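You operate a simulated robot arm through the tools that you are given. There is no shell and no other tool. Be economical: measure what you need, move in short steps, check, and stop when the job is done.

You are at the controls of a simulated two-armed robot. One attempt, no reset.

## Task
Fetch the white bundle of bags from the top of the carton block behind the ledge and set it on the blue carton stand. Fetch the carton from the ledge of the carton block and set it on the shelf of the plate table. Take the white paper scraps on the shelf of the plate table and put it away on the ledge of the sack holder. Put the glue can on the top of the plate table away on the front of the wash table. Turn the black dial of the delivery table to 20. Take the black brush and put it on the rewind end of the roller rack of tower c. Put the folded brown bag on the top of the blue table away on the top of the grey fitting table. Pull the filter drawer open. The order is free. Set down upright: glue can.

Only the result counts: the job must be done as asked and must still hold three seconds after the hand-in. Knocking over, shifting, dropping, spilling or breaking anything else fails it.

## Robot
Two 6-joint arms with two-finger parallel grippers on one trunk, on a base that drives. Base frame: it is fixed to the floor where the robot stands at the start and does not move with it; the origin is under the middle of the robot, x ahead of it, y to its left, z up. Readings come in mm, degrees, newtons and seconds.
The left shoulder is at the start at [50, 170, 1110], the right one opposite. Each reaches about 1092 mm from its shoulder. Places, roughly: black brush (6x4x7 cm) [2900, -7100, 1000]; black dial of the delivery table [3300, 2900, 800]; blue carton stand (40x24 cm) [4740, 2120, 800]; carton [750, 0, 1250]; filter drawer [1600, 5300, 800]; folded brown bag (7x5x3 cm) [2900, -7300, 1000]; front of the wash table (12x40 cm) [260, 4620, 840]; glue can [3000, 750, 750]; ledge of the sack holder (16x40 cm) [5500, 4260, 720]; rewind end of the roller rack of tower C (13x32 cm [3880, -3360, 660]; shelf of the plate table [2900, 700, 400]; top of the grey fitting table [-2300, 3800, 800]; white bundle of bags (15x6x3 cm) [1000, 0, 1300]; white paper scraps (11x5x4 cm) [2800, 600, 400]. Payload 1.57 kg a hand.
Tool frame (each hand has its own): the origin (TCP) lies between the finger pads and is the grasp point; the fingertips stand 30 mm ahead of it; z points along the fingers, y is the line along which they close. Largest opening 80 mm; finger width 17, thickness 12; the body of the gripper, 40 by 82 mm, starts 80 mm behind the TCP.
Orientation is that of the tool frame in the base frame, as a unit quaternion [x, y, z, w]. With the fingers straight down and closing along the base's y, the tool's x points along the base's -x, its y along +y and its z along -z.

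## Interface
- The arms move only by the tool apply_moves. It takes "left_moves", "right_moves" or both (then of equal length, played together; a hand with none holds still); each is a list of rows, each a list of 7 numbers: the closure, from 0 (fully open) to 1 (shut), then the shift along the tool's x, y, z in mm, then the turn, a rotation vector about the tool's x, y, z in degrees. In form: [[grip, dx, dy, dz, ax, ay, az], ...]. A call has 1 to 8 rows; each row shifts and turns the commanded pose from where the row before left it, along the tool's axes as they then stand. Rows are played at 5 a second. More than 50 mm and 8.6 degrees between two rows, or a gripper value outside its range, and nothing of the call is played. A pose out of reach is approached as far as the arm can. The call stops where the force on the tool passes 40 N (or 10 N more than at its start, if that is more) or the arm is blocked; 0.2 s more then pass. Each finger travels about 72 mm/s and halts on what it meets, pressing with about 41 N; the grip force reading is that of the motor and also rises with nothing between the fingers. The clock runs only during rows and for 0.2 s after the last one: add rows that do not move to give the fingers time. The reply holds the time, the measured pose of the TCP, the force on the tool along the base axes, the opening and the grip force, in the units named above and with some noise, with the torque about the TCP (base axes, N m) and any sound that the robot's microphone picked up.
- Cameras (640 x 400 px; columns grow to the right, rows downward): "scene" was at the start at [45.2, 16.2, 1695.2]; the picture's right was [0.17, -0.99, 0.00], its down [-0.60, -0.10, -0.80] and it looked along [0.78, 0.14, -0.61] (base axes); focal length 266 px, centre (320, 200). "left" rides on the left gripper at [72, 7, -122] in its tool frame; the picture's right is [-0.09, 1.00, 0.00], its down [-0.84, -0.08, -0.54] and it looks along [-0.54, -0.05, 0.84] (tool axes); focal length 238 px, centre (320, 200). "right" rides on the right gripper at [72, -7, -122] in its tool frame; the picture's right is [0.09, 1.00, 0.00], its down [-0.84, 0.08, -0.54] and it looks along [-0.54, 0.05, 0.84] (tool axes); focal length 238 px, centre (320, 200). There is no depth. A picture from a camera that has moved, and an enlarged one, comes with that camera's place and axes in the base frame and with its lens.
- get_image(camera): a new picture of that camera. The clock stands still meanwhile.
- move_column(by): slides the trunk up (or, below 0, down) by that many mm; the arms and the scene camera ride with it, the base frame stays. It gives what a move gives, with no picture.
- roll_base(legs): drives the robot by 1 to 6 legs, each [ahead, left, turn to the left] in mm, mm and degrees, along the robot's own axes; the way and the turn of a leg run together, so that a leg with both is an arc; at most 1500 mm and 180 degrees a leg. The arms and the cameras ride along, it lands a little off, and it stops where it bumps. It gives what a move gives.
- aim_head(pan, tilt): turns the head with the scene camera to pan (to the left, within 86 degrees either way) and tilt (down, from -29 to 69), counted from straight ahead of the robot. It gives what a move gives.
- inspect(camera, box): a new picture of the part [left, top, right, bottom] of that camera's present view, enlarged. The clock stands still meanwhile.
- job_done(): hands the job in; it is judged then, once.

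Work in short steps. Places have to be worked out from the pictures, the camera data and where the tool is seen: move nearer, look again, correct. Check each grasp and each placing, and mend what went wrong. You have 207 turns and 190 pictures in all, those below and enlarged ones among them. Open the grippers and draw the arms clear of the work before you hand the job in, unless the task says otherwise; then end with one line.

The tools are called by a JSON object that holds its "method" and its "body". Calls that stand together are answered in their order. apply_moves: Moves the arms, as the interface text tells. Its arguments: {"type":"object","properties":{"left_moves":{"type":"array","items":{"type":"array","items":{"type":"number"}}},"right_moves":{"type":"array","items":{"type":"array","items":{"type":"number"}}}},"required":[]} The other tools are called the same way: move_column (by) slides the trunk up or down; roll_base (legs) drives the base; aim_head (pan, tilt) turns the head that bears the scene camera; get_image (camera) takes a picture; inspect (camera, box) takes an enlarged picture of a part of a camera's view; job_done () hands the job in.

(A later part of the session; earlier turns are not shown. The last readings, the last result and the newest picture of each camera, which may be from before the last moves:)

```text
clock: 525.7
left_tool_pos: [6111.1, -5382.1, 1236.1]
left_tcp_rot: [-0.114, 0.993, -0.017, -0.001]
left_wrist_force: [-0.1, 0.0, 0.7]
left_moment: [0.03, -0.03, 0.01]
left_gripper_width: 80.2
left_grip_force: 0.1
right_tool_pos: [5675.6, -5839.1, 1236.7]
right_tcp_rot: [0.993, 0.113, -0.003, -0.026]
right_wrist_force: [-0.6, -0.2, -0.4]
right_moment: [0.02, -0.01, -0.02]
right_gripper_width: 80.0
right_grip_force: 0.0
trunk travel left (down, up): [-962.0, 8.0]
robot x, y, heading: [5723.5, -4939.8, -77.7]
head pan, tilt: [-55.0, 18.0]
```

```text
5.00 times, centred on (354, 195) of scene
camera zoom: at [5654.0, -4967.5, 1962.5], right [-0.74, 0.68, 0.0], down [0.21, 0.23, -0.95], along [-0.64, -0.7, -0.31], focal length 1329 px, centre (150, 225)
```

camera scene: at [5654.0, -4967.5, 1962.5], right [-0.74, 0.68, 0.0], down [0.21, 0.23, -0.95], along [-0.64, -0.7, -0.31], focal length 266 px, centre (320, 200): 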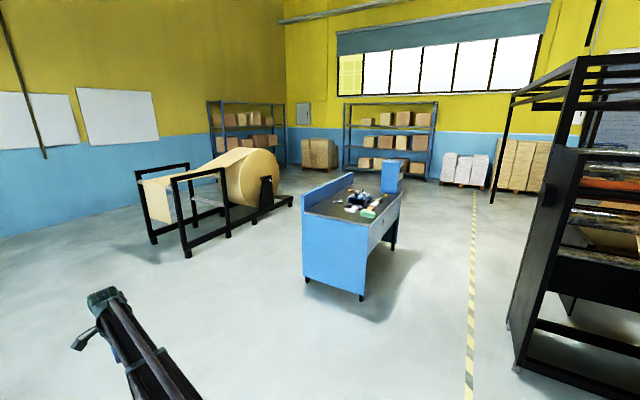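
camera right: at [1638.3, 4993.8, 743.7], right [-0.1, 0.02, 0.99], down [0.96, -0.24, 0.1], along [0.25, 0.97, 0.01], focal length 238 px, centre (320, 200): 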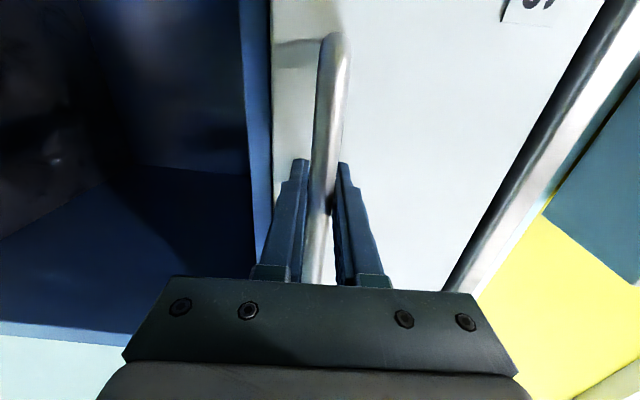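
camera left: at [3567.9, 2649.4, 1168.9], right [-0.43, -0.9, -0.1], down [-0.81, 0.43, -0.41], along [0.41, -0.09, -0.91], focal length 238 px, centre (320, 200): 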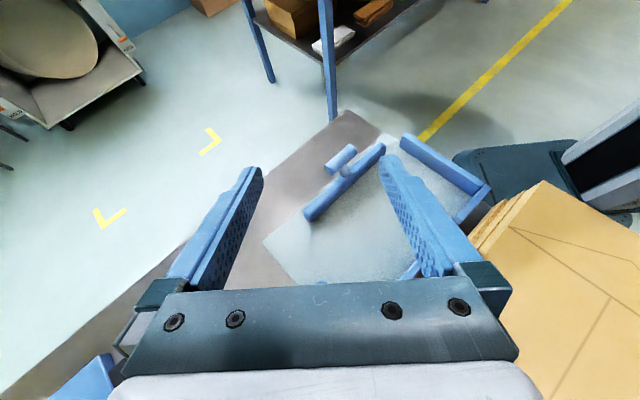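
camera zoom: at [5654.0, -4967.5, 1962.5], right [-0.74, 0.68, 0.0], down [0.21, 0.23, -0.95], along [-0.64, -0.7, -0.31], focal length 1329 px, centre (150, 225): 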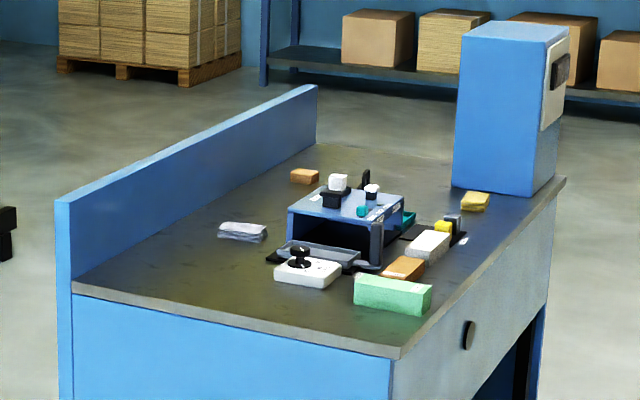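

Table mapped: bag ≈(2882, −7343) near the back board, brush ≈(2900, −7100). I'll work from behind: drive round the east end and strafe along the back, facing the table.

{"method": "roll_base", "body": {"legs": [[1000, -575, 0], [994, -576, 0], [0, 0, -174.3], [0, 1100, 0], [0, 900, 0]]}}

{"method": "aim_head", "body": {"pan": 0, "tilt": 40}}

{"method": "get_image", "body": {"camera": "scene"}}

```text
clock: 553.7
left_tool_pos: [2718.7, -7526.1, 1235.7]
left_tcp_rot: [0.981, 0.192, -0.001, -0.018]
left_wrist_force: [-0.4, -0.1, 0.6]
left_moment: [-0.01, 0.05, 0.0]
left_gripper_width: 80.0
left_grip_force: 0.0
right_tool_pos: [3076.6, -7004.6, 1236.4]
right_tcp_rot: [-0.191, 0.981, -0.026, 0.004]
right_wrist_force: [-0.7, -0.3, -0.2]
right_moment: [0.01, -0.03, -0.04]
right_gripper_width: 80.1
right_grip_force: 0.1
trunk travel left (down, up): [-962.0, 8.0]
robot x, y, heading: [3169.7, -7898.8, 111.4]
head pan, tilt: [-55.0, 18.0]
```

```text
clock: 554.9
left_tool_pos: [2718.2, -7525.4, 1237.1]
left_tcp_rot: [0.981, 0.192, -0.001, -0.018]
left_wrist_force: [-1.0, 0.7, -0.1]
left_moment: [0.01, 0.0, 0.0]
left_gripper_width: 80.0
left_grip_force: 0.2
right_tool_pos: [3075.4, -7005.2, 1235.8]
right_tcp_rot: [-0.192, 0.981, -0.026, 0.004]
right_wrist_force: [-0.1, 0.5, -0.8]
right_moment: [0.01, 0.01, -0.03]
right_gripper_width: 80.1
right_grip_force: 0.0
trunk travel left (down, up): [-962.0, 8.0]
robot x, y, heading: [3170.8, -7901.3, 111.4]
head pan, tilt: [0.0, 40.0]
```

```text
43 pictures are left
camera scene: at [3153.0, -7856.7, 1927.8], right [0.93, 0.37, 0.0], down [0.23, -0.6, -0.77], along [-0.28, 0.71, -0.64], focal length 266 px, centre (320, 200)
```

scene: 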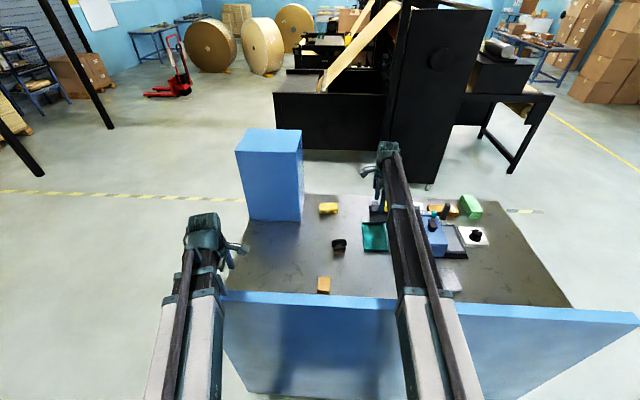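

Bag ≈(2936, −7279), brush ≈(2931, −7049), table top ≈940. I'll position both hands at once: left over the bag, right over the brush.

{"method": "roll_base", "body": {"legs": [[0, -48, 0]]}}

{"method": "apply_moves", "body": {"left_moves": [[0, 30.8, -18.3, 0, 0, 0, 0], [0, 30.8, -18.3, 0, 0, 0, 0], [0, 30.8, -18.3, 0, 0, 0, 0], [0, 30.8, -18.3, 0, 0, 0, 0], [0, 30.8, -18.3, 0, 0, 0, 0], [0, 30.8, -18.3, 0, 0, 0, 0], [0, 30.8, -18.3, 0, 0, 0, 0], [0, 30.8, -18.3, 0, 0, 0, 0]], "right_moves": [[0, 24.7, 1.85, 0, 0, 0, 0], [0, 24.7, 1.85, 0, 0, 0, 0], [0, 24.7, 1.85, 0, 0, 0, 0], [0, 24.7, 1.85, 0, 0, 0, 0], [0, 24.7, 1.85, 0, 0, 0, 0], [0, 24.7, 1.85, 0, 0, 0, 0], [0, 24.7, 1.85, 0, 0, 0, 0], [0, 24.7, 1.85, 0, 0, 0, 0]]}}

{"method": "move_column", "body": {"by": -110}}

{"method": "get_image", "body": {"camera": "left"}}

{"method": "get_image", "body": {"camera": "right"}}

```text
clock: 555.8
left_tool_pos: [2766.0, -7507.1, 1236.8]
left_tcp_rot: [0.981, 0.192, -0.002, -0.018]
left_wrist_force: [0.1, 0.4, 0.6]
left_moment: [-0.04, 0.04, 0.0]
left_gripper_width: 80.1
left_grip_force: 0.0
right_tool_pos: [3122.5, -6986.7, 1236.2]
right_tcp_rot: [-0.191, 0.981, -0.026, 0.003]
right_wrist_force: [0.4, 0.0, -0.7]
right_moment: [-0.05, 0.05, 0.02]
right_gripper_width: 80.2
right_grip_force: 0.0
trunk travel left (down, up): [-962.0, 8.0]
robot x, y, heading: [3213.6, -7881.1, 111.3]
head pan, tilt: [0.0, 40.0]
```

```text
clock: 557.6
left_tool_pos: [2937.8, -7277.7, 1235.4]
left_tcp_rot: [0.981, 0.194, -0.002, -0.018]
left_wrist_force: [0.0, 0.1, 0.1]
left_moment: [-0.04, -0.01, 0.01]
left_gripper_width: 80.0
left_grip_force: 0.1
left hand out of reach, approached as far as the arm can: row 5
right_tool_pos: [2931.0, -7047.8, 1236.5]
right_tcp_rot: [-0.192, 0.981, -0.026, 0.004]
right_wrist_force: [0.6, -0.1, 1.2]
right_moment: [-0.02, 0.03, 0.01]
right_gripper_width: 80.0
right_grip_force: 0.0
trunk travel left (down, up): [-962.0, 8.0]
robot x, y, heading: [3211.8, -7885.4, 111.4]
head pan, tilt: [0.0, 40.0]
```

```text
clock: 559.0
left_tool_pos: [2937.4, -7279.2, 1126.4]
left_tcp_rot: [0.981, 0.192, -0.001, -0.018]
left_wrist_force: [-0.6, 1.0, 0.1]
left_moment: [0.0, 0.02, -0.01]
left_gripper_width: 80.2
left_grip_force: 0.0
right_tool_pos: [2932.7, -7048.3, 1127.2]
right_tcp_rot: [-0.192, 0.981, -0.026, 0.004]
right_wrist_force: [-0.1, 0.0, -0.4]
right_moment: [0.0, -0.01, -0.02]
right_gripper_width: 79.9
right_grip_force: 0.1
trunk travel left (down, up): [-852.0, 118.0]
robot x, y, heading: [3213.3, -7881.1, 111.5]
head pan, tilt: [0.0, 40.0]
```

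```text
42 pictures are left
camera left: at [3008.8, -7261.4, 1249.7], right [0.29, -0.96, -0.04], down [-0.8, -0.26, 0.54], along [-0.53, -0.13, -0.84], focal length 238 px, centre (320, 200)
```

left: 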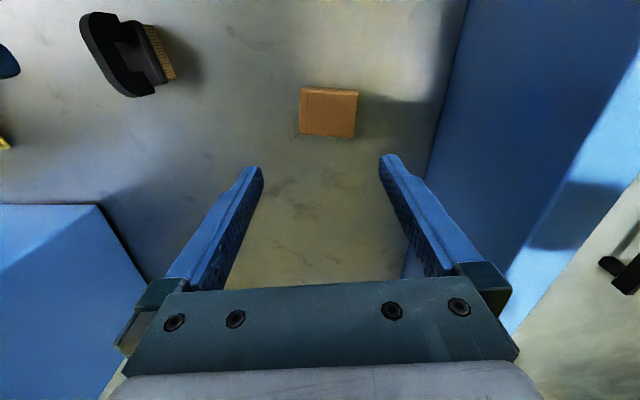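

```text
41 pictures are left
camera right: at [2865.9, -7075.0, 1248.7], right [-0.46, 0.89, -0.05], down [0.74, 0.41, 0.54], along [0.5, 0.21, -0.84], focal length 238 px, centre (320, 200)
```

right: 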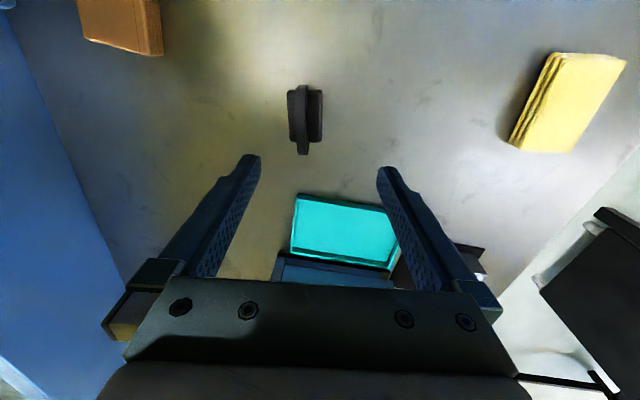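

Both targets sit under the hands: I trim left (+8,+3) and right (+10,−21) and lower 120 mm, then check.

{"method": "apply_moves", "body": {"left_moves": [[0, 8, 2.7, 0, 0, 0, 0], [0, 0, 0, 0, 0, 0, 0]], "right_moves": [[0, 10, -21, 0, 0, 0, 0], [0, 0, 0, 0, 0, 0, 0]]}}

{"method": "move_column", "body": {"by": -110}}

{"method": "get_image", "body": {"camera": "left"}}

{"method": "get_image", "body": {"camera": "right"}}

```text
clock: 559.6
left_tool_pos: [2946.9, -7277.8, 1127.3]
left_tcp_rot: [0.981, 0.193, 0.0, -0.017]
left_wrist_force: [0.2, -0.6, -0.8]
left_moment: [0.0, 0.01, 0.0]
left_gripper_width: 80.0
left_grip_force: 0.1
right_tool_pos: [2929.4, -7069.7, 1126.4]
right_tcp_rot: [-0.193, 0.981, -0.026, 0.005]
right_wrist_force: [0.4, 0.3, 0.0]
right_moment: [-0.02, -0.03, 0.0]
right_gripper_width: 79.9
right_grip_force: 0.0
trunk travel left (down, up): [-852.0, 118.0]
robot x, y, heading: [3213.4, -7881.4, 111.5]
head pan, tilt: [0.0, 40.0]
```

```text
clock: 561.1
left_tool_pos: [2946.3, -7277.8, 1016.1]
left_tcp_rot: [0.981, 0.193, -0.002, -0.018]
left_wrist_force: [1.0, -0.1, -1.2]
left_moment: [0.0, -0.02, 0.0]
left_gripper_width: 80.2
left_grip_force: 0.1
right_tool_pos: [2929.3, -7070.7, 1016.7]
right_tcp_rot: [-0.192, 0.981, -0.026, 0.005]
right_wrist_force: [-0.3, 0.2, -0.1]
right_moment: [-0.01, -0.01, -0.02]
right_gripper_width: 80.1
right_grip_force: 0.1
trunk travel left (down, up): [-742.0, 228.0]
robot x, y, heading: [3215.8, -7884.4, 111.4]
head pan, tilt: [0.0, 40.0]
```

```text
40 pictures are left
camera left: at [3017.2, -7260.7, 1139.7], right [0.29, -0.96, -0.04], down [-0.8, -0.26, 0.54], along [-0.53, -0.13, -0.84], focal length 238 px, centre (320, 200)
```

left: 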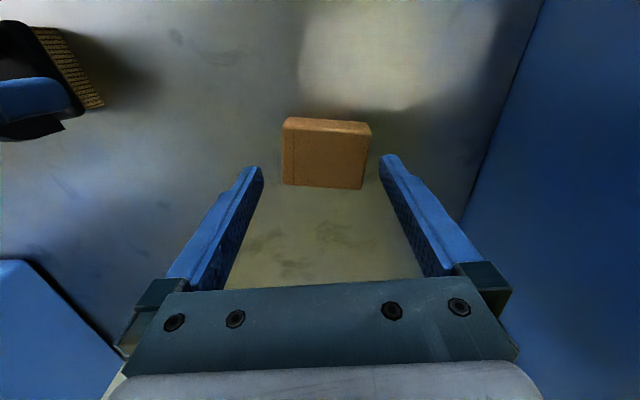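

```text
39 pictures are left
camera right: at [2863.5, -7098.0, 1138.7], right [-0.46, 0.89, -0.05], down [0.74, 0.41, 0.54], along [0.5, 0.21, -0.84], focal length 238 px, centre (320, 200)
```

right: 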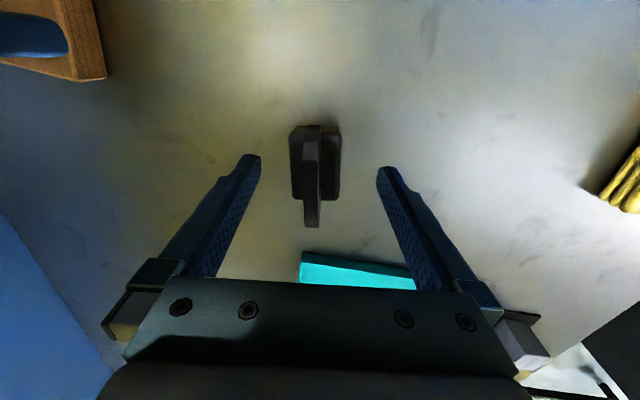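

Nearly centred. I trim left +4 along closing, lower 38 mm and close both hands.

{"method": "apply_moves", "body": {"left_moves": [[0, 0, 4, 0, 0, 0, 0], [0, 0, 0, 0, 0, 0, 0]]}}

{"method": "move_column", "body": {"by": -36}}

{"method": "get_image", "body": {"camera": "left"}}

{"method": "apply_moves", "body": {"left_moves": [[0.1, 0, 0, 0, 0, 0, 0], [0.25, 0, 0, 0, 0, 0, 0], [0.4, 0, 0, 0, 0, 0, 0], [0.6, 0, 0, 0, 0, 0, 0], [0.6, 0, 0, 0, 0, 0, 0]], "right_moves": [[0.1, 0, 0, 0, 0, 0, 0], [0.3, 0, 0, 0, 0, 0, 0], [0.5, 0, 0, 0, 0, 0, 0], [0.8, 0, 0, 0, 0, 0, 0], [0.9, 0, 0, 0, 0, 0, 0]]}}

```text
clock: 561.7
left_tool_pos: [2947.6, -7280.5, 1016.8]
left_tcp_rot: [0.981, 0.192, -0.001, -0.017]
left_wrist_force: [0.4, 0.2, 0.1]
left_moment: [0.02, 0.0, -0.03]
left_gripper_width: 79.7
left_grip_force: 0.2
right_tool_pos: [2927.7, -7069.9, 1017.2]
right_tcp_rot: [-0.191, 0.981, -0.026, 0.004]
right_wrist_force: [0.1, 0.0, -0.8]
right_moment: [0.02, 0.0, 0.02]
right_gripper_width: 80.1
right_grip_force: 0.1
trunk travel left (down, up): [-742.0, 228.0]
robot x, y, heading: [3215.3, -7878.0, 111.5]
head pan, tilt: [0.0, 40.0]
```

```text
clock: 562.5
left_tool_pos: [2948.0, -7282.0, 980.6]
left_tcp_rot: [0.981, 0.193, -0.001, -0.018]
left_wrist_force: [0.3, -0.9, -1.1]
left_moment: [0.0, 0.01, 0.0]
left_gripper_width: 80.0
left_grip_force: 0.0
right_tool_pos: [2930.3, -7070.8, 981.0]
right_tcp_rot: [-0.193, 0.981, -0.026, 0.005]
right_wrist_force: [0.6, 1.4, 0.4]
right_moment: [0.0, -0.05, -0.01]
right_gripper_width: 80.1
right_grip_force: 0.1
trunk travel left (down, up): [-706.0, 264.0]
robot x, y, heading: [3214.5, -7881.4, 111.6]
head pan, tilt: [0.0, 40.0]
```

```text
38 pictures are left
camera left: at [3019.1, -7263.9, 1103.7], right [0.29, -0.96, -0.04], down [-0.8, -0.26, 0.54], along [-0.53, -0.13, -0.84], focal length 238 px, centre (320, 200)
```

left: 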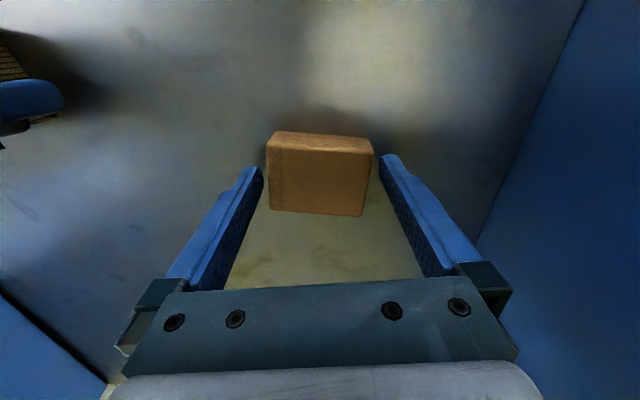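

```text
clock: 563.7
left_tool_pos: [2948.3, -7280.7, 980.8]
left_tcp_rot: [0.981, 0.193, 0.0, -0.018]
left_wrist_force: [-0.9, 0.3, 1.1]
left_moment: [-0.06, 0.03, -0.05]
left_gripper_width: 67.5
left_grip_force: 41.0
right_tool_pos: [2929.1, -7069.8, 981.0]
right_tcp_rot: [-0.191, 0.981, -0.026, 0.004]
right_wrist_force: [-0.8, -0.2, -0.1]
right_moment: [0.0, 0.05, 0.04]
right_gripper_width: 39.3
right_grip_force: 41.2
trunk travel left (down, up): [-706.0, 264.0]
robot x, y, heading: [3217.2, -7881.2, 111.7]
head pan, tilt: [0.0, 40.0]
```

Both gripped (67 mm bag, 39 mm brush). I lift and check.

{"method": "move_column", "body": {"by": 200}}

{"method": "get_image", "body": {"camera": "left"}}

{"method": "get_image", "body": {"camera": "right"}}

```text
clock: 565.8
left_tool_pos: [2948.0, -7280.5, 1180.5]
left_tcp_rot: [0.981, 0.193, 0.0, -0.018]
left_wrist_force: [0.1, 0.1, -1.2]
left_moment: [-0.03, -0.03, -0.02]
left_gripper_width: 67.2
left_grip_force: 41.4
right_tool_pos: [2929.3, -7070.6, 1180.7]
right_tcp_rot: [-0.192, 0.981, -0.026, 0.004]
right_wrist_force: [0.6, -0.2, -0.8]
right_moment: [-0.02, -0.03, 0.01]
right_gripper_width: 39.1
right_grip_force: 40.5
trunk travel left (down, up): [-906.0, 64.0]
robot x, y, heading: [3215.6, -7878.6, 111.2]
head pan, tilt: [0.0, 40.0]
```

```text
37 pictures are left
camera left: at [3018.9, -7263.5, 1303.4], right [0.29, -0.96, -0.03], down [-0.8, -0.26, 0.54], along [-0.53, -0.13, -0.84], focal length 238 px, centre (320, 200)
```

left: 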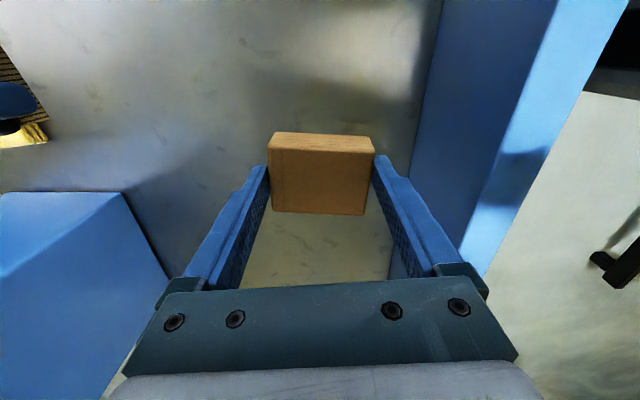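

```text
36 pictures are left
camera right: at [2863.4, -7097.6, 1302.4], right [-0.46, 0.89, -0.05], down [0.74, 0.41, 0.54], along [0.5, 0.21, -0.84], focal length 238 px, centre (320, 200)
```

right: 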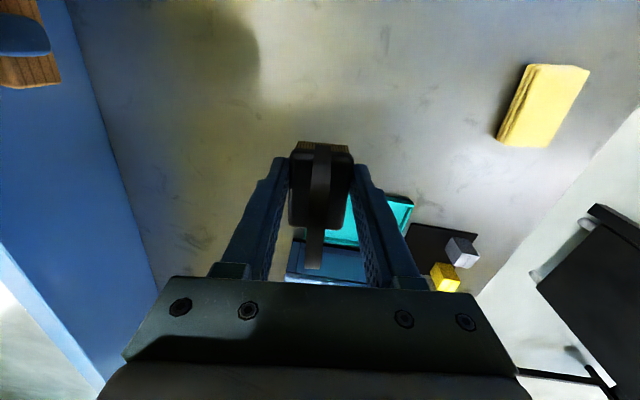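

Both secure. I drive back round the table and up the lane to the north side of tower C, ending up facing its roller shelf.

{"method": "roll_base", "body": {"legs": [[0, -1000, 0], [0, -1000, 0], [915, -702, 0], [914, -701, 0], [1418, -137, 0], [1417, -136, 0]]}}

{"method": "roll_base", "body": {"legs": [[0, 0, 90], [0, 0, 86.7], [0, -800, 0]]}}

{"method": "aim_head", "body": {"pan": -15, "tilt": 35}}

{"method": "get_image", "body": {"camera": "scene"}}

```text
clock: 600.1
left_tool_pos: [4744.3, -1666.0, 1180.6]
left_tcp_rot: [0.976, 0.218, -0.001, -0.019]
left_wrist_force: [0.6, -0.1, 0.2]
left_moment: [-0.01, 0.02, 0.0]
left_gripper_width: 64.7
left_grip_force: 40.8
right_tool_pos: [4715.2, -1456.1, 1180.1]
right_tcp_rot: [-0.216, 0.976, -0.026, 0.005]
right_wrist_force: [0.0, 0.3, -1.0]
right_moment: [-0.04, 0.01, -0.03]
right_gripper_width: 39.0
right_grip_force: 40.4
trunk travel left (down, up): [-906.0, 64.0]
robot x, y, heading: [5042.0, -2253.6, 114.4]
head pan, tilt: [0.0, 40.0]
```

```text
clock: 612.0
left_tool_pos: [4592.2, -3158.2, 1179.7]
left_tcp_rot: [-0.211, 0.977, -0.018, 0.001]
left_wrist_force: [0.5, 0.3, 1.1]
left_moment: [0.01, 0.02, -0.02]
left_gripper_width: 64.6
left_grip_force: 40.4
right_tool_pos: [4620.6, -3369.6, 1180.3]
right_tcp_rot: [0.977, 0.211, -0.005, -0.025]
right_wrist_force: [0.1, 0.2, -1.0]
right_moment: [0.03, 0.01, -0.03]
right_gripper_width: 38.8
right_grip_force: 41.2
trunk travel left (down, up): [-906.0, 64.0]
robot x, y, heading: [4304.5, -2567.3, -66.3]
head pan, tilt: [0.0, 40.0]
```

```text
clock: 612.7
left_tool_pos: [4593.4, -3158.2, 1180.1]
left_tcp_rot: [-0.211, 0.977, -0.017, 0.001]
left_wrist_force: [0.6, 0.1, -1.1]
left_moment: [-0.01, 0.0, 0.0]
left_gripper_width: 64.4
left_grip_force: 41.2
right_tool_pos: [4619.4, -3366.5, 1180.4]
right_tcp_rot: [0.977, 0.21, -0.005, -0.025]
right_wrist_force: [-0.1, 0.8, -0.9]
right_moment: [-0.01, -0.01, -0.03]
right_gripper_width: 38.7
right_grip_force: 41.1
trunk travel left (down, up): [-906.0, 64.0]
robot x, y, heading: [4302.9, -2568.2, -66.4]
head pan, tilt: [-15.0, 35.0]
```

```text
35 pictures are left
camera scene: at [4301.2, -2616.2, 1879.3], right [-0.99, -0.15, 0.0], down [-0.09, 0.57, -0.82], along [0.12, -0.81, -0.57], focal length 266 px, centre (320, 200)
```

scene: 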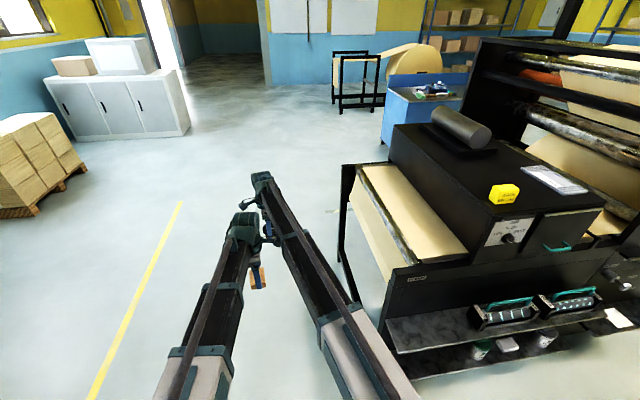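

The free "rewind" end of the shelf is at (433,331). I reposition squarely in front, move the left hand back, and bring the right hand over (3880, −3360).

{"method": "roll_base", "body": {"legs": [[-225, 0, 0], [0, -477, 0], [0, 0, -5.6]]}}

{"method": "apply_moves", "body": {"left_moves": [[0.6, -40, 30, 0, 0, 0, 0], [0.6, -40, 30, 0, 0, 0, 0], [0.6, -40, 30, 0, 0, 0, 0], [0.6, -40, 30, 0, 0, 0, 0]], "right_moves": [[0.9, -30, -14, 0, 0, 0, 0], [0.9, -30, -14, 0, 0, 0, 0], [0.9, -30, -14, 0, 0, 0, 0], [0.9, -30, -14, 0, 0, 0, 0]]}}

{"method": "move_column", "body": {"by": -300}}

{"method": "get_image", "body": {"camera": "right"}}

{"method": "get_image", "body": {"camera": "scene"}}

```text
clock: 617.4
left_tool_pos: [4005.6, -3172.0, 1180.6]
left_tcp_rot: [-0.167, 0.986, -0.018, 0.0]
left_wrist_force: [-0.2, 0.6, 1.3]
left_moment: [0.0, 0.0, 0.05]
left_gripper_width: 64.5
left_grip_force: 40.8
right_tool_pos: [4014.1, -3383.5, 1181.0]
right_tcp_rot: [0.986, 0.166, -0.003, -0.027]
right_wrist_force: [-0.4, -0.1, -0.1]
right_moment: [0.0, -0.02, -0.01]
right_gripper_width: 39.1
right_grip_force: 41.3
trunk travel left (down, up): [-906.0, 64.0]
robot x, y, heading: [3772.5, -2559.2, -71.7]
head pan, tilt: [-15.0, 35.0]
```

```text
clock: 618.4
left_tool_pos: [4120.8, -3005.9, 1182.0]
left_tcp_rot: [-0.167, 0.986, -0.018, 0.0]
left_wrist_force: [0.4, 0.2, -1.8]
left_moment: [-0.04, -0.02, 0.01]
left_gripper_width: 64.7
left_grip_force: 41.6
right_tool_pos: [3881.4, -3368.5, 1182.5]
right_tcp_rot: [0.986, 0.165, -0.004, -0.026]
right_wrist_force: [0.3, 0.7, -1.8]
right_moment: [0.0, -0.01, -0.03]
right_gripper_width: 39.1
right_grip_force: 41.0
trunk travel left (down, up): [-906.0, 64.0]
robot x, y, heading: [3773.4, -2559.6, -71.4]
head pan, tilt: [-15.0, 35.0]
```

```text
clock: 621.4
left_tool_pos: [4120.7, -3005.5, 880.8]
left_tcp_rot: [-0.166, 0.986, -0.018, 0.0]
left_wrist_force: [0.7, -0.1, -0.4]
left_moment: [0.03, -0.02, -0.01]
left_gripper_width: 64.7
left_grip_force: 41.0
right_tool_pos: [3881.9, -3370.4, 880.1]
right_tcp_rot: [0.986, 0.167, -0.004, -0.026]
right_wrist_force: [0.5, 0.6, -0.4]
right_moment: [-0.01, -0.05, -0.02]
right_gripper_width: 39.0
right_grip_force: 40.6
trunk travel left (down, up): [-606.0, 364.0]
robot x, y, heading: [3770.4, -2557.6, -71.6]
head pan, tilt: [-15.0, 35.0]
```

```text
34 pictures are left
camera right: at [3950.5, -3346.8, 1002.6], right [0.41, -0.91, -0.05], down [-0.76, -0.37, 0.54], along [-0.51, -0.18, -0.84], focal length 238 px, centre (320, 200)
```

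right: 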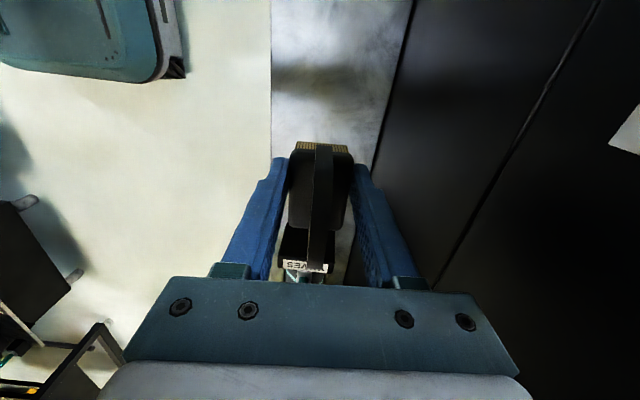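

```text
33 pictures are left
camera scene: at [3764.5, -2606.2, 1579.4], right [-1.0, -0.06, 0.0], down [-0.03, 0.57, -0.82], along [0.05, -0.82, -0.57], focal length 266 px, centre (320, 200)
```

scene: 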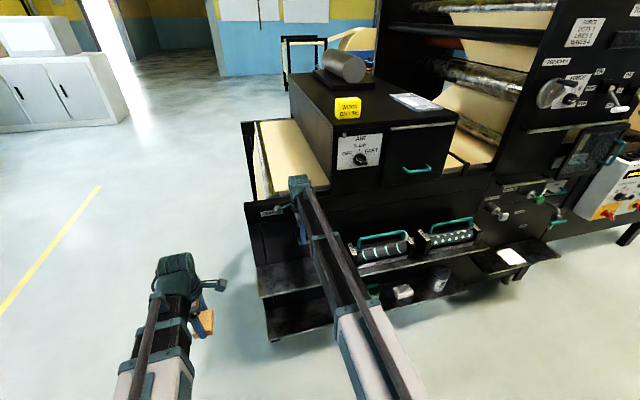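

The brush is right above the middle of the free shelf end. I lower to contact.

{"method": "move_column", "body": {"by": -158}}

{"method": "move_column", "body": {"by": -8}}

{"method": "move_column", "body": {"by": -7}}

{"method": "move_column", "body": {"by": -7}}

{"method": "move_column", "body": {"by": -7}}

```text
clock: 623.2
left_tool_pos: [4120.7, -3006.0, 722.1]
left_tcp_rot: [-0.166, 0.986, -0.017, 0.0]
left_wrist_force: [-0.5, -0.1, 0.1]
left_moment: [0.01, 0.0, 0.02]
left_gripper_width: 65.0
left_grip_force: 41.1
right_tool_pos: [3883.7, -3370.5, 723.4]
right_tcp_rot: [0.986, 0.166, -0.004, -0.025]
right_wrist_force: [1.1, -1.4, -0.5]
right_moment: [0.01, -0.01, 0.01]
right_gripper_width: 38.6
right_grip_force: 41.3
trunk travel left (down, up): [-448.0, 522.0]
robot x, y, heading: [3770.1, -2561.2, -71.4]
head pan, tilt: [-15.0, 35.0]
```

```text
clock: 623.8
left_tool_pos: [4121.2, -3005.7, 715.1]
left_tcp_rot: [-0.167, 0.986, -0.018, 0.001]
left_wrist_force: [-0.2, -0.3, -0.3]
left_moment: [0.01, -0.04, 0.02]
left_gripper_width: 64.5
left_grip_force: 41.0
right_tool_pos: [3881.8, -3369.5, 714.4]
right_tcp_rot: [0.986, 0.166, -0.004, -0.027]
right_wrist_force: [-0.6, -0.1, -0.6]
right_moment: [-0.04, -0.03, 0.02]
right_gripper_width: 39.0
right_grip_force: 40.3
trunk travel left (down, up): [-440.0, 530.0]
robot x, y, heading: [3771.0, -2558.6, -71.8]
head pan, tilt: [-15.0, 35.0]
```

```text
clock: 624.4
left_tool_pos: [4119.5, -3005.4, 707.0]
left_tcp_rot: [-0.166, 0.986, -0.018, 0.001]
left_wrist_force: [0.2, 0.2, -0.4]
left_moment: [-0.04, -0.02, -0.02]
left_gripper_width: 64.6
left_grip_force: 40.4
right_tool_pos: [3882.4, -3370.5, 707.8]
right_tcp_rot: [0.986, 0.165, -0.004, -0.025]
right_wrist_force: [1.1, 0.2, -1.0]
right_moment: [0.0, 0.02, -0.01]
right_gripper_width: 39.1
right_grip_force: 41.0
trunk travel left (down, up): [-433.0, 537.0]
robot x, y, heading: [3773.0, -2555.3, -71.4]
head pan, tilt: [-15.0, 35.0]
```

```text
clock: 624.9
left_tool_pos: [4121.4, -3004.5, 700.5]
left_tcp_rot: [-0.166, 0.986, -0.017, 0.0]
left_wrist_force: [0.7, 0.6, -0.1]
left_moment: [0.01, 0.03, -0.03]
left_gripper_width: 64.6
left_grip_force: 40.5
right_tool_pos: [3883.7, -3370.3, 702.2]
right_tcp_rot: [0.986, 0.166, -0.003, -0.026]
right_wrist_force: [-0.1, -2.7, 10.5]
right_moment: [-0.32, 0.09, 0.02]
right_gripper_width: 38.9
right_grip_force: 40.8
trunk travel left (down, up): [-426.0, 544.0]
robot x, y, heading: [3774.1, -2558.0, -71.4]
head pan, tilt: [-15.0, 35.0]
```

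```text
clock: 625.4
left_tool_pos: [4119.6, -3004.0, 697.5]
left_tcp_rot: [-0.167, 0.986, -0.019, 0.001]
left_wrist_force: [-0.3, 0.2, -0.7]
left_moment: [0.02, 0.01, 0.01]
left_gripper_width: 64.5
left_grip_force: 41.0
right_tool_pos: [3883.2, -3368.8, 698.6]
right_tcp_rot: [0.986, 0.165, -0.004, -0.024]
right_wrist_force: [0.2, 2.2, 30.5]
right_moment: [-0.38, -0.1, -0.01]
right_gripper_width: 39.1
right_grip_force: 41.5
trunk travel left (down, up): [-421.0, 549.0]
robot x, y, heading: [3772.3, -2559.1, -71.7]
head pan, tilt: [-15.0, 35.0]
stopped: the force on the tool passed its limit at 41 N (the readings are from after the stop); the commanded pose is now the measured one
```

Contact. I open the right hand only, raise, and check.

{"method": "apply_moves", "body": {"right_moves": [[0.7, 0, 0, 0, 0, 0, 0], [0.5, 0, 0, 0, 0, 0, 0], [0.25, 0, 0, 0, 0, 0, 0], [0.25, 0, 0, 0, 0, 0, 0]]}}

{"method": "move_column", "body": {"by": 300}}

{"method": "get_image", "body": {"camera": "right"}}

{"method": "get_image", "body": {"camera": "left"}}

```text
clock: 626.4
left_tool_pos: [4119.2, -3006.1, 696.3]
left_tcp_rot: [-0.167, 0.986, -0.017, 0.001]
left_wrist_force: [-0.4, 0.2, 0.5]
left_moment: [0.02, -0.01, 0.0]
left_gripper_width: 64.4
left_grip_force: 41.1
right_tool_pos: [3882.0, -3370.3, 695.5]
right_tcp_rot: [0.986, 0.165, -0.003, -0.024]
right_wrist_force: [-0.3, 0.6, -0.5]
right_moment: [-0.04, 0.0, 0.01]
right_gripper_width: 60.3
right_grip_force: 0.1
trunk travel left (down, up): [-421.0, 549.0]
robot x, y, heading: [3774.0, -2560.2, -71.9]
head pan, tilt: [-15.0, 35.0]
```

```text
clock: 629.4
left_tool_pos: [4120.1, -3006.6, 996.4]
left_tcp_rot: [-0.167, 0.986, -0.018, 0.0]
left_wrist_force: [0.0, 0.2, -1.9]
left_moment: [-0.03, 0.01, 0.02]
left_gripper_width: 64.6
left_grip_force: 40.7
right_tool_pos: [3882.3, -3370.4, 996.4]
right_tcp_rot: [0.986, 0.166, -0.003, -0.025]
right_wrist_force: [0.2, -0.2, -0.2]
right_moment: [0.0, 0.04, 0.02]
right_gripper_width: 59.8
right_grip_force: 0.1
trunk travel left (down, up): [-721.0, 249.0]
robot x, y, heading: [3776.0, -2555.3, -71.5]
head pan, tilt: [-15.0, 35.0]
```

```text
32 pictures are left
camera right: at [3950.5, -3347.3, 1118.1], right [0.41, -0.91, -0.05], down [-0.76, -0.37, 0.54], along [-0.51, -0.18, -0.84], focal length 238 px, centre (320, 200)
```

right: 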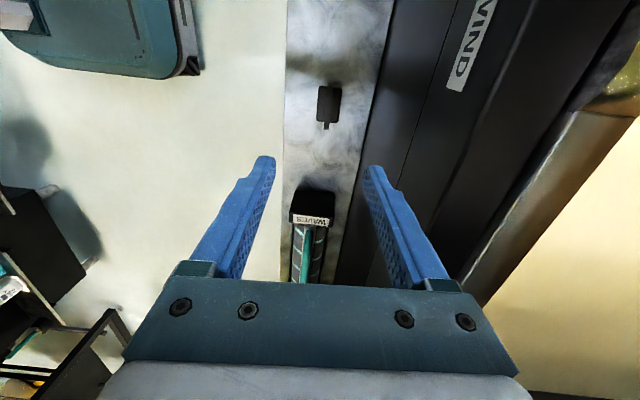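

```text
31 pictures are left
camera left: at [4050.2, -3018.6, 1119.2], right [-0.24, 0.97, -0.03], down [0.81, 0.22, 0.54], along [0.53, 0.1, -0.84], focal length 238 px, centre (320, 200)
```

left: 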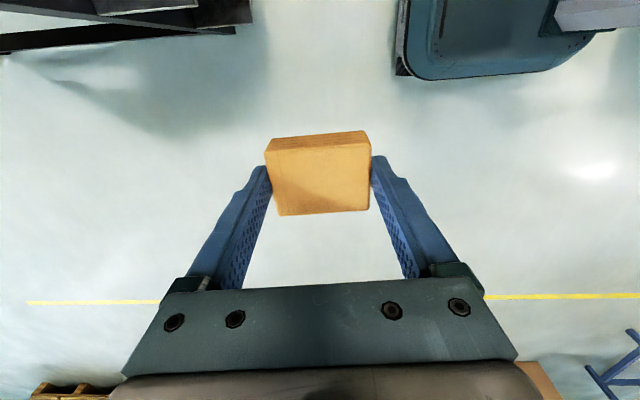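

Brush placed upright on the rewind end; bag still held. Last: the grey fitting table at (−2300, 3800). I raise, back away and retrace the route north.

{"method": "move_column", "body": {"by": 245}}

{"method": "roll_base", "body": {"legs": [[-400, 0, 0], [-307, 1210, 0], [-1200, 115, 0], [-1200, 115, 0], [-935, 115, 0], [0, 0, 142.5]]}}

{"method": "aim_head", "body": {"pan": 0, "tilt": 45}}

{"method": "get_image", "body": {"camera": "scene"}}

```text
clock: 631.9
left_tool_pos: [4120.8, -3006.3, 1241.3]
left_tcp_rot: [-0.167, 0.986, -0.018, 0.001]
left_wrist_force: [-0.6, 0.7, -0.2]
left_moment: [0.04, -0.01, 0.01]
left_gripper_width: 64.5
left_grip_force: 41.0
right_tool_pos: [3882.6, -3371.5, 1241.4]
right_tcp_rot: [0.986, 0.166, -0.003, -0.025]
right_wrist_force: [0.5, 0.1, 0.3]
right_moment: [-0.02, 0.02, 0.01]
right_gripper_width: 60.0
right_grip_force: 0.0
trunk travel left (down, up): [-966.0, 4.0]
robot x, y, heading: [3770.3, -2559.3, -71.7]
head pan, tilt: [-15.0, 35.0]
```

```text
clock: 634.0
left_tool_pos: [4033.2, -2768.4, 1240.0]
left_tcp_rot: [-0.162, 0.987, -0.016, 0.0]
left_wrist_force: [0.4, -0.2, 0.0]
left_moment: [0.04, 0.02, 0.02]
left_gripper_width: 64.3
left_grip_force: 40.3
right_tool_pos: [3792.1, -3130.9, 1239.1]
right_tcp_rot: [0.986, 0.162, -0.005, -0.026]
right_wrist_force: [0.2, -0.2, -0.2]
right_moment: [0.02, 0.06, -0.01]
right_gripper_width: 59.9
right_grip_force: 0.1
trunk travel left (down, up): [-966.0, 4.0]
robot x, y, heading: [3686.9, -2313.4, -72.0]
head pan, tilt: [-15.0, 35.0]
stopped in leg 1: the robot was blocked; the commanded pose is now the measured one
```

```text
clock: 634.7
left_tool_pos: [4032.5, -2766.2, 1240.7]
left_tcp_rot: [-0.162, 0.987, -0.016, 0.0]
left_wrist_force: [0.4, -0.8, 0.3]
left_moment: [0.03, -0.01, -0.01]
left_gripper_width: 64.7
left_grip_force: 40.9
right_tool_pos: [3791.9, -3129.2, 1239.7]
right_tcp_rot: [0.986, 0.163, -0.004, -0.026]
right_wrist_force: [-1.2, 0.2, -0.2]
right_moment: [0.02, 0.0, -0.02]
right_gripper_width: 59.9
right_grip_force: 0.0
trunk travel left (down, up): [-966.0, 4.0]
robot x, y, heading: [3691.4, -2314.6, -72.1]
head pan, tilt: [0.0, 45.0]
```

```text
30 pictures are left
camera scene: at [3700.8, -2353.8, 1925.2], right [-0.95, -0.31, 0.0], down [-0.22, 0.67, -0.71], along [0.22, -0.67, -0.71], focal length 266 px, centre (320, 200)
```

scene: 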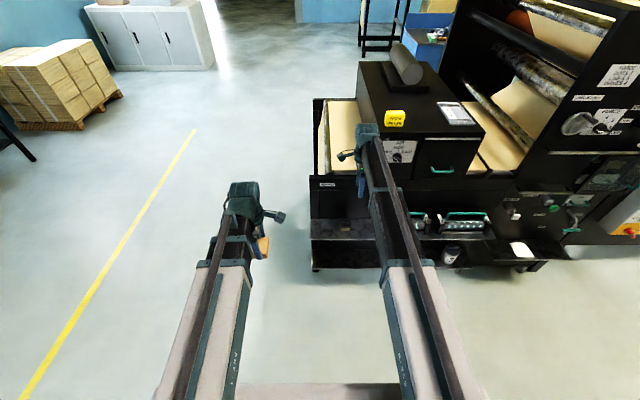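

Backing touched the machine behind; I go left first into the lane, then back north.

{"method": "roll_base", "body": {"legs": [[40, 0, 0], [0, 1210, 0], [-1300, 106, 0], [-1300, 106, 0], [-1240, 106, 0], [0, 0, 143]]}}

{"method": "get_image", "body": {"camera": "scene"}}

```text
clock: 665.4
left_tool_pos: [4059.1, 2334.6, 1242.6]
left_tcp_rot: [0.985, -0.172, 0.006, -0.018]
left_wrist_force: [0.2, -0.4, -0.7]
left_moment: [0.0, 0.02, -0.02]
left_gripper_width: 64.5
left_grip_force: 40.7
right_tool_pos: [4474.5, 2468.4, 1241.4]
right_tcp_rot: [0.173, 0.985, -0.025, -0.004]
right_wrist_force: [1.3, -0.6, 0.0]
right_moment: [0.01, 0.0, -0.04]
right_gripper_width: 59.9
right_grip_force: 0.0
trunk travel left (down, up): [-966.0, 4.0]
robot x, y, heading: [4050.5, 1766.9, 69.3]
head pan, tilt: [0.0, 45.0]
```

```text
29 pictures are left
camera scene: at [4062.0, 1807.3, 1925.2], right [0.94, -0.35, 0.0], down [-0.25, -0.66, -0.71], along [0.25, 0.66, -0.71], focal length 266 px, centre (320, 200)
```

scene: 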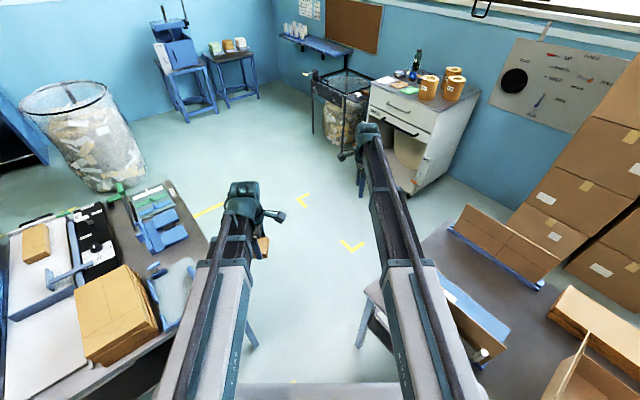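

I re-centre 80 mm left, pass the gap, and continue into the north aisle.

{"method": "roll_base", "body": {"legs": [[0, 80, 1.7], [1200, 0, 0], [650, 0, 0], [0, 500, 0], [650, 300, 0], [0, 0, 129]]}}

{"method": "aim_head", "body": {"pan": 0, "tilt": 25}}

{"method": "get_image", "body": {"camera": "scene"}}

```text
clock: 686.7
left_tool_pos: [3545.1, 4070.6, 1241.3]
left_tcp_rot: [0.568, 0.823, -0.012, -0.012]
left_wrist_force: [0.2, 0.8, -0.1]
left_moment: [0.02, 0.01, 0.02]
left_gripper_width: 64.6
left_grip_force: 40.7
right_tool_pos: [3174.9, 4298.0, 1241.4]
right_tcp_rot: [0.822, -0.569, 0.015, -0.021]
right_wrist_force: [0.2, 0.0, -0.4]
right_moment: [-0.02, 0.01, 0.02]
right_gripper_width: 60.1
right_grip_force: 0.0
trunk travel left (down, up): [-966.0, 4.0]
robot x, y, heading: [3982.4, 4429.4, -159.8]
head pan, tilt: [0.0, 45.0]
```

```text
clock: 687.5
left_tool_pos: [3545.9, 4068.6, 1241.5]
left_tcp_rot: [0.568, 0.823, -0.013, -0.012]
left_wrist_force: [-1.0, 0.6, -0.2]
left_moment: [-0.03, 0.0, 0.01]
left_gripper_width: 64.6
left_grip_force: 40.8
right_tool_pos: [3173.5, 4296.9, 1241.4]
right_tcp_rot: [0.822, -0.569, 0.014, -0.021]
right_wrist_force: [-0.1, 0.9, -0.2]
right_moment: [-0.01, -0.02, -0.02]
right_gripper_width: 60.1
right_grip_force: 0.0
trunk travel left (down, up): [-966.0, 4.0]
robot x, y, heading: [3987.3, 4429.2, -159.7]
head pan, tilt: [0.0, 25.0]
```

```text
28 pictures are left
camera scene: at [3935.1, 4412.3, 1955.7], right [-0.34, 0.94, 0.0], down [0.4, 0.14, -0.91], along [-0.85, -0.31, -0.42], focal length 266 px, centre (320, 200)
```

scene: 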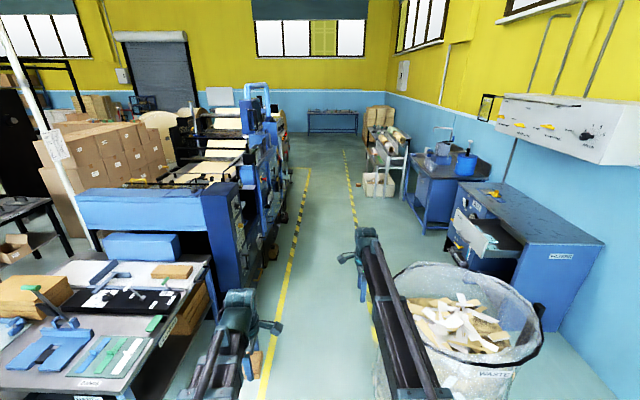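

The aisle is open. I sidestep the basket, align with the aisle and drive 4.2 m west, then look.

{"method": "roll_base", "body": {"legs": [[0, 190, -2.3], [1400, 0, 0], [1400, 0, 0], [1400, 0, 0]]}}

{"method": "aim_head", "body": {"pan": -35, "tilt": 22}}

{"method": "get_image", "body": {"camera": "scene"}}

```text
clock: 701.2
left_tool_pos: [1138.3, 2904.2, 1244.4]
left_tcp_rot: [0.549, 0.836, -0.016, -0.013]
left_wrist_force: [-0.4, -0.1, 0.1]
left_moment: [0.0, -0.01, -0.01]
left_gripper_width: 64.4
left_grip_force: 41.1
right_tool_pos: [756.8, 3115.0, 1247.0]
right_tcp_rot: [0.835, -0.55, 0.013, -0.018]
right_wrist_force: [-0.1, -0.7, 0.2]
right_moment: [-0.03, -0.01, 0.0]
right_gripper_width: 60.1
right_grip_force: 0.1
trunk travel left (down, up): [-966.0, 4.0]
robot x, y, heading: [1554.7, 3279.0, -157.4]
head pan, tilt: [0.0, 25.0]
stopped in leg 3: the robot was blocked; the commanded pose is now the measured one
```

```text
clock: 702.2
left_tool_pos: [1139.0, 2904.9, 1245.6]
left_tcp_rot: [0.549, 0.836, -0.018, -0.014]
left_wrist_force: [-0.8, -0.7, 0.4]
left_moment: [-0.01, -0.01, 0.01]
left_gripper_width: 64.6
left_grip_force: 41.2
right_tool_pos: [756.1, 3116.4, 1249.0]
right_tcp_rot: [0.834, -0.551, 0.013, -0.018]
right_wrist_force: [-0.9, 0.3, 0.3]
right_moment: [0.03, 0.02, 0.01]
right_gripper_width: 60.1
right_grip_force: 0.1
trunk travel left (down, up): [-966.0, 4.0]
robot x, y, heading: [1552.2, 3279.7, -157.4]
head pan, tilt: [-35.0, 22.0]
```

```text
27 pictures are left
camera scene: at [1512.3, 3323.9, 1960.7], right [0.21, 0.98, -0.01], down [0.36, -0.08, -0.93], along [-0.91, 0.2, -0.37], focal length 266 px, centre (320, 200)
```

scene: 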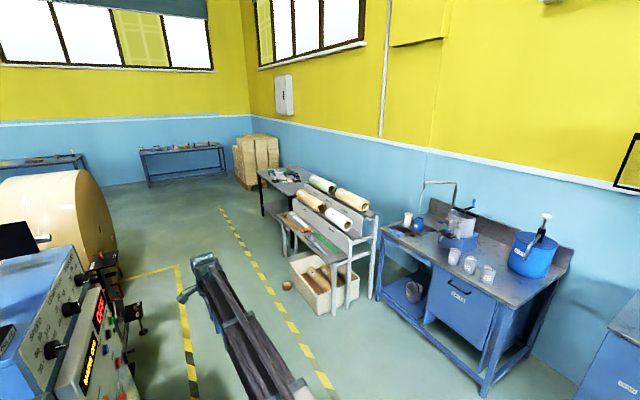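

The base brushed the machine on the left after drifting; bag is still held. The grey fitting table is past the roll rack. I shift right 250, realign to −162°, and drive 3.4 m on.

{"method": "roll_base", "body": {"legs": [[0, -260, 0], [0, 0, -5.5], [1200, 0, 0], [1200, 0, 0], [1000, 0, 0]]}}

{"method": "aim_head", "body": {"pan": -60, "tilt": 30}}

{"method": "get_image", "body": {"camera": "scene"}}

```text
clock: 721.1
left_tool_pos: [-2365.5, 2266.8, 1241.8]
left_tcp_rot: [0.609, 0.793, -0.012, -0.012]
left_wrist_force: [0.5, -0.3, 0.3]
left_moment: [-0.03, -0.03, 0.01]
left_gripper_width: 64.6
left_grip_force: 41.5
right_tool_pos: [-2710.9, 2530.3, 1241.2]
right_tcp_rot: [0.793, -0.609, 0.015, -0.019]
right_wrist_force: [-0.1, -0.4, -0.7]
right_moment: [0.0, -0.01, -0.02]
right_gripper_width: 60.0
right_grip_force: 0.0
trunk travel left (down, up): [-966.0, 4.0]
robot x, y, heading: [-1893.9, 2581.8, -165.8]
head pan, tilt: [-35.0, 22.0]
```

```text
clock: 722.0
left_tool_pos: [-2365.3, 2266.5, 1241.1]
left_tcp_rot: [0.608, 0.793, -0.012, -0.013]
left_wrist_force: [1.1, -0.5, 0.1]
left_moment: [-0.01, -0.03, 0.02]
left_gripper_width: 65.0
left_grip_force: 41.2
right_tool_pos: [-2712.3, 2530.7, 1239.9]
right_tcp_rot: [0.792, -0.61, 0.016, -0.02]
right_wrist_force: [0.5, -0.5, 0.1]
right_moment: [-0.04, -0.02, 0.01]
right_gripper_width: 60.1
right_grip_force: 0.0
trunk travel left (down, up): [-966.0, 4.0]
robot x, y, heading: [-1892.1, 2580.9, -165.8]
head pan, tilt: [-60.0, 30.0]
```

```text
26 pictures are left
camera scene: at [-1917.1, 2656.8, 1947.8], right [0.72, 0.7, 0.0], down [0.35, -0.36, -0.87], along [-0.61, 0.62, -0.5], focal length 266 px, centre (320, 200)
```

scene: 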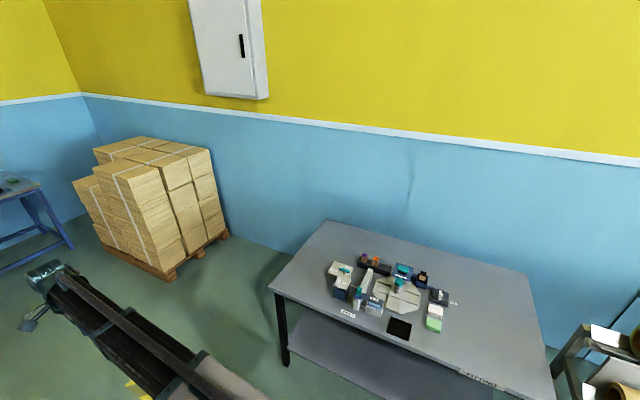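

The grey fitting table has free space at its right part, ≈(−1860, 3740). I retract the right hand, turn to face the table and move up.

{"method": "apply_moves", "body": {"right_moves": [[0.25, 0, -48, 0, 0, 0, 0], [0.25, 0, -48, 0, 0, 0, 0], [0.25, 0, -48, 0, 0, 0, 0], [0.25, 0, -48, 0, 0, 0, 0], [0.25, 0, -48, 0, 0, 0, 0], [0.25, 0, -48, 0, 0, 0, 0], [0.25, 0, -40, 0, 0, 0, 0]]}}

{"method": "roll_base", "body": {"legs": [[0, 0, -85.2], [0, -558, 0], [300, 0, 0]]}}

{"method": "aim_head", "body": {"pan": 0, "tilt": 45}}

{"method": "get_image", "body": {"camera": "scene"}}

```text
clock: 723.6
left_tool_pos: [-2365.4, 2266.4, 1241.4]
left_tcp_rot: [0.609, 0.793, -0.013, -0.013]
left_wrist_force: [0.2, -0.3, -0.3]
left_moment: [-0.03, 0.06, 0.01]
left_gripper_width: 64.6
left_grip_force: 40.9
right_tool_pos: [-2391.2, 2614.7, 1241.2]
right_tcp_rot: [0.792, -0.61, 0.015, -0.019]
right_wrist_force: [-0.5, -0.2, -0.3]
right_moment: [0.01, 0.02, 0.06]
right_gripper_width: 59.8
right_grip_force: 0.0
right hand out of reach, approached as far as the arm can: row 3, 5, 6
trunk travel left (down, up): [-966.0, 4.0]
robot x, y, heading: [-1893.1, 2579.2, -165.4]
head pan, tilt: [-60.0, 30.0]
```

```text
clock: 732.0
left_tool_pos: [-1817.4, 3484.7, 1240.5]
left_tcp_rot: [0.984, 0.176, 0.0, -0.017]
left_wrist_force: [0.0, 1.7, -0.1]
left_moment: [0.0, -0.01, -0.03]
left_gripper_width: 64.8
left_grip_force: 41.1
right_tool_pos: [-1474.4, 3544.5, 1240.8]
right_tcp_rot: [-0.175, 0.984, -0.025, 0.004]
right_wrist_force: [0.6, 0.8, -0.8]
right_moment: [0.01, 0.01, 0.0]
right_gripper_width: 60.0
right_grip_force: 0.0
trunk travel left (down, up): [-966.0, 4.0]
robot x, y, heading: [-1461.0, 3044.2, 109.8]
head pan, tilt: [-60.0, 30.0]
```

```text
clock: 733.4
left_tool_pos: [-1818.6, 3484.1, 1241.6]
left_tcp_rot: [0.984, 0.176, -0.001, -0.017]
left_wrist_force: [-0.4, 0.0, -0.7]
left_moment: [-0.02, 0.02, 0.01]
left_gripper_width: 64.8
left_grip_force: 40.9
right_tool_pos: [-1475.0, 3543.1, 1241.2]
right_tcp_rot: [-0.175, 0.984, -0.025, 0.004]
right_wrist_force: [0.0, 0.9, 0.2]
right_moment: [0.0, 0.03, 0.03]
right_gripper_width: 60.1
right_grip_force: 0.0
trunk travel left (down, up): [-966.0, 4.0]
robot x, y, heading: [-1461.5, 3039.6, 109.4]
head pan, tilt: [0.0, 45.0]
```

```text
25 pictures are left
camera scene: at [-1475.3, 3082.0, 1925.2], right [0.94, 0.33, 0.0], down [0.24, -0.67, -0.71], along [-0.24, 0.67, -0.71], focal length 266 px, centre (320, 200)
```

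scene: 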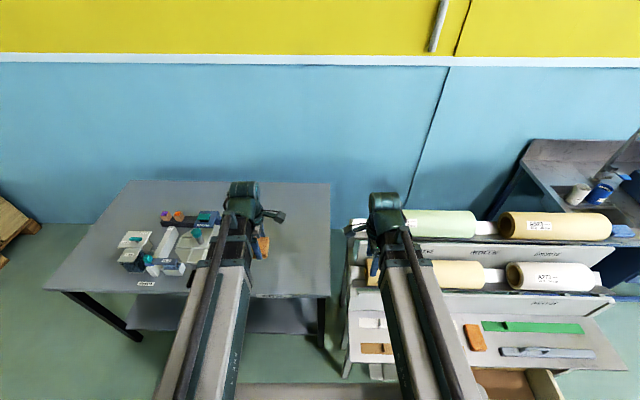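

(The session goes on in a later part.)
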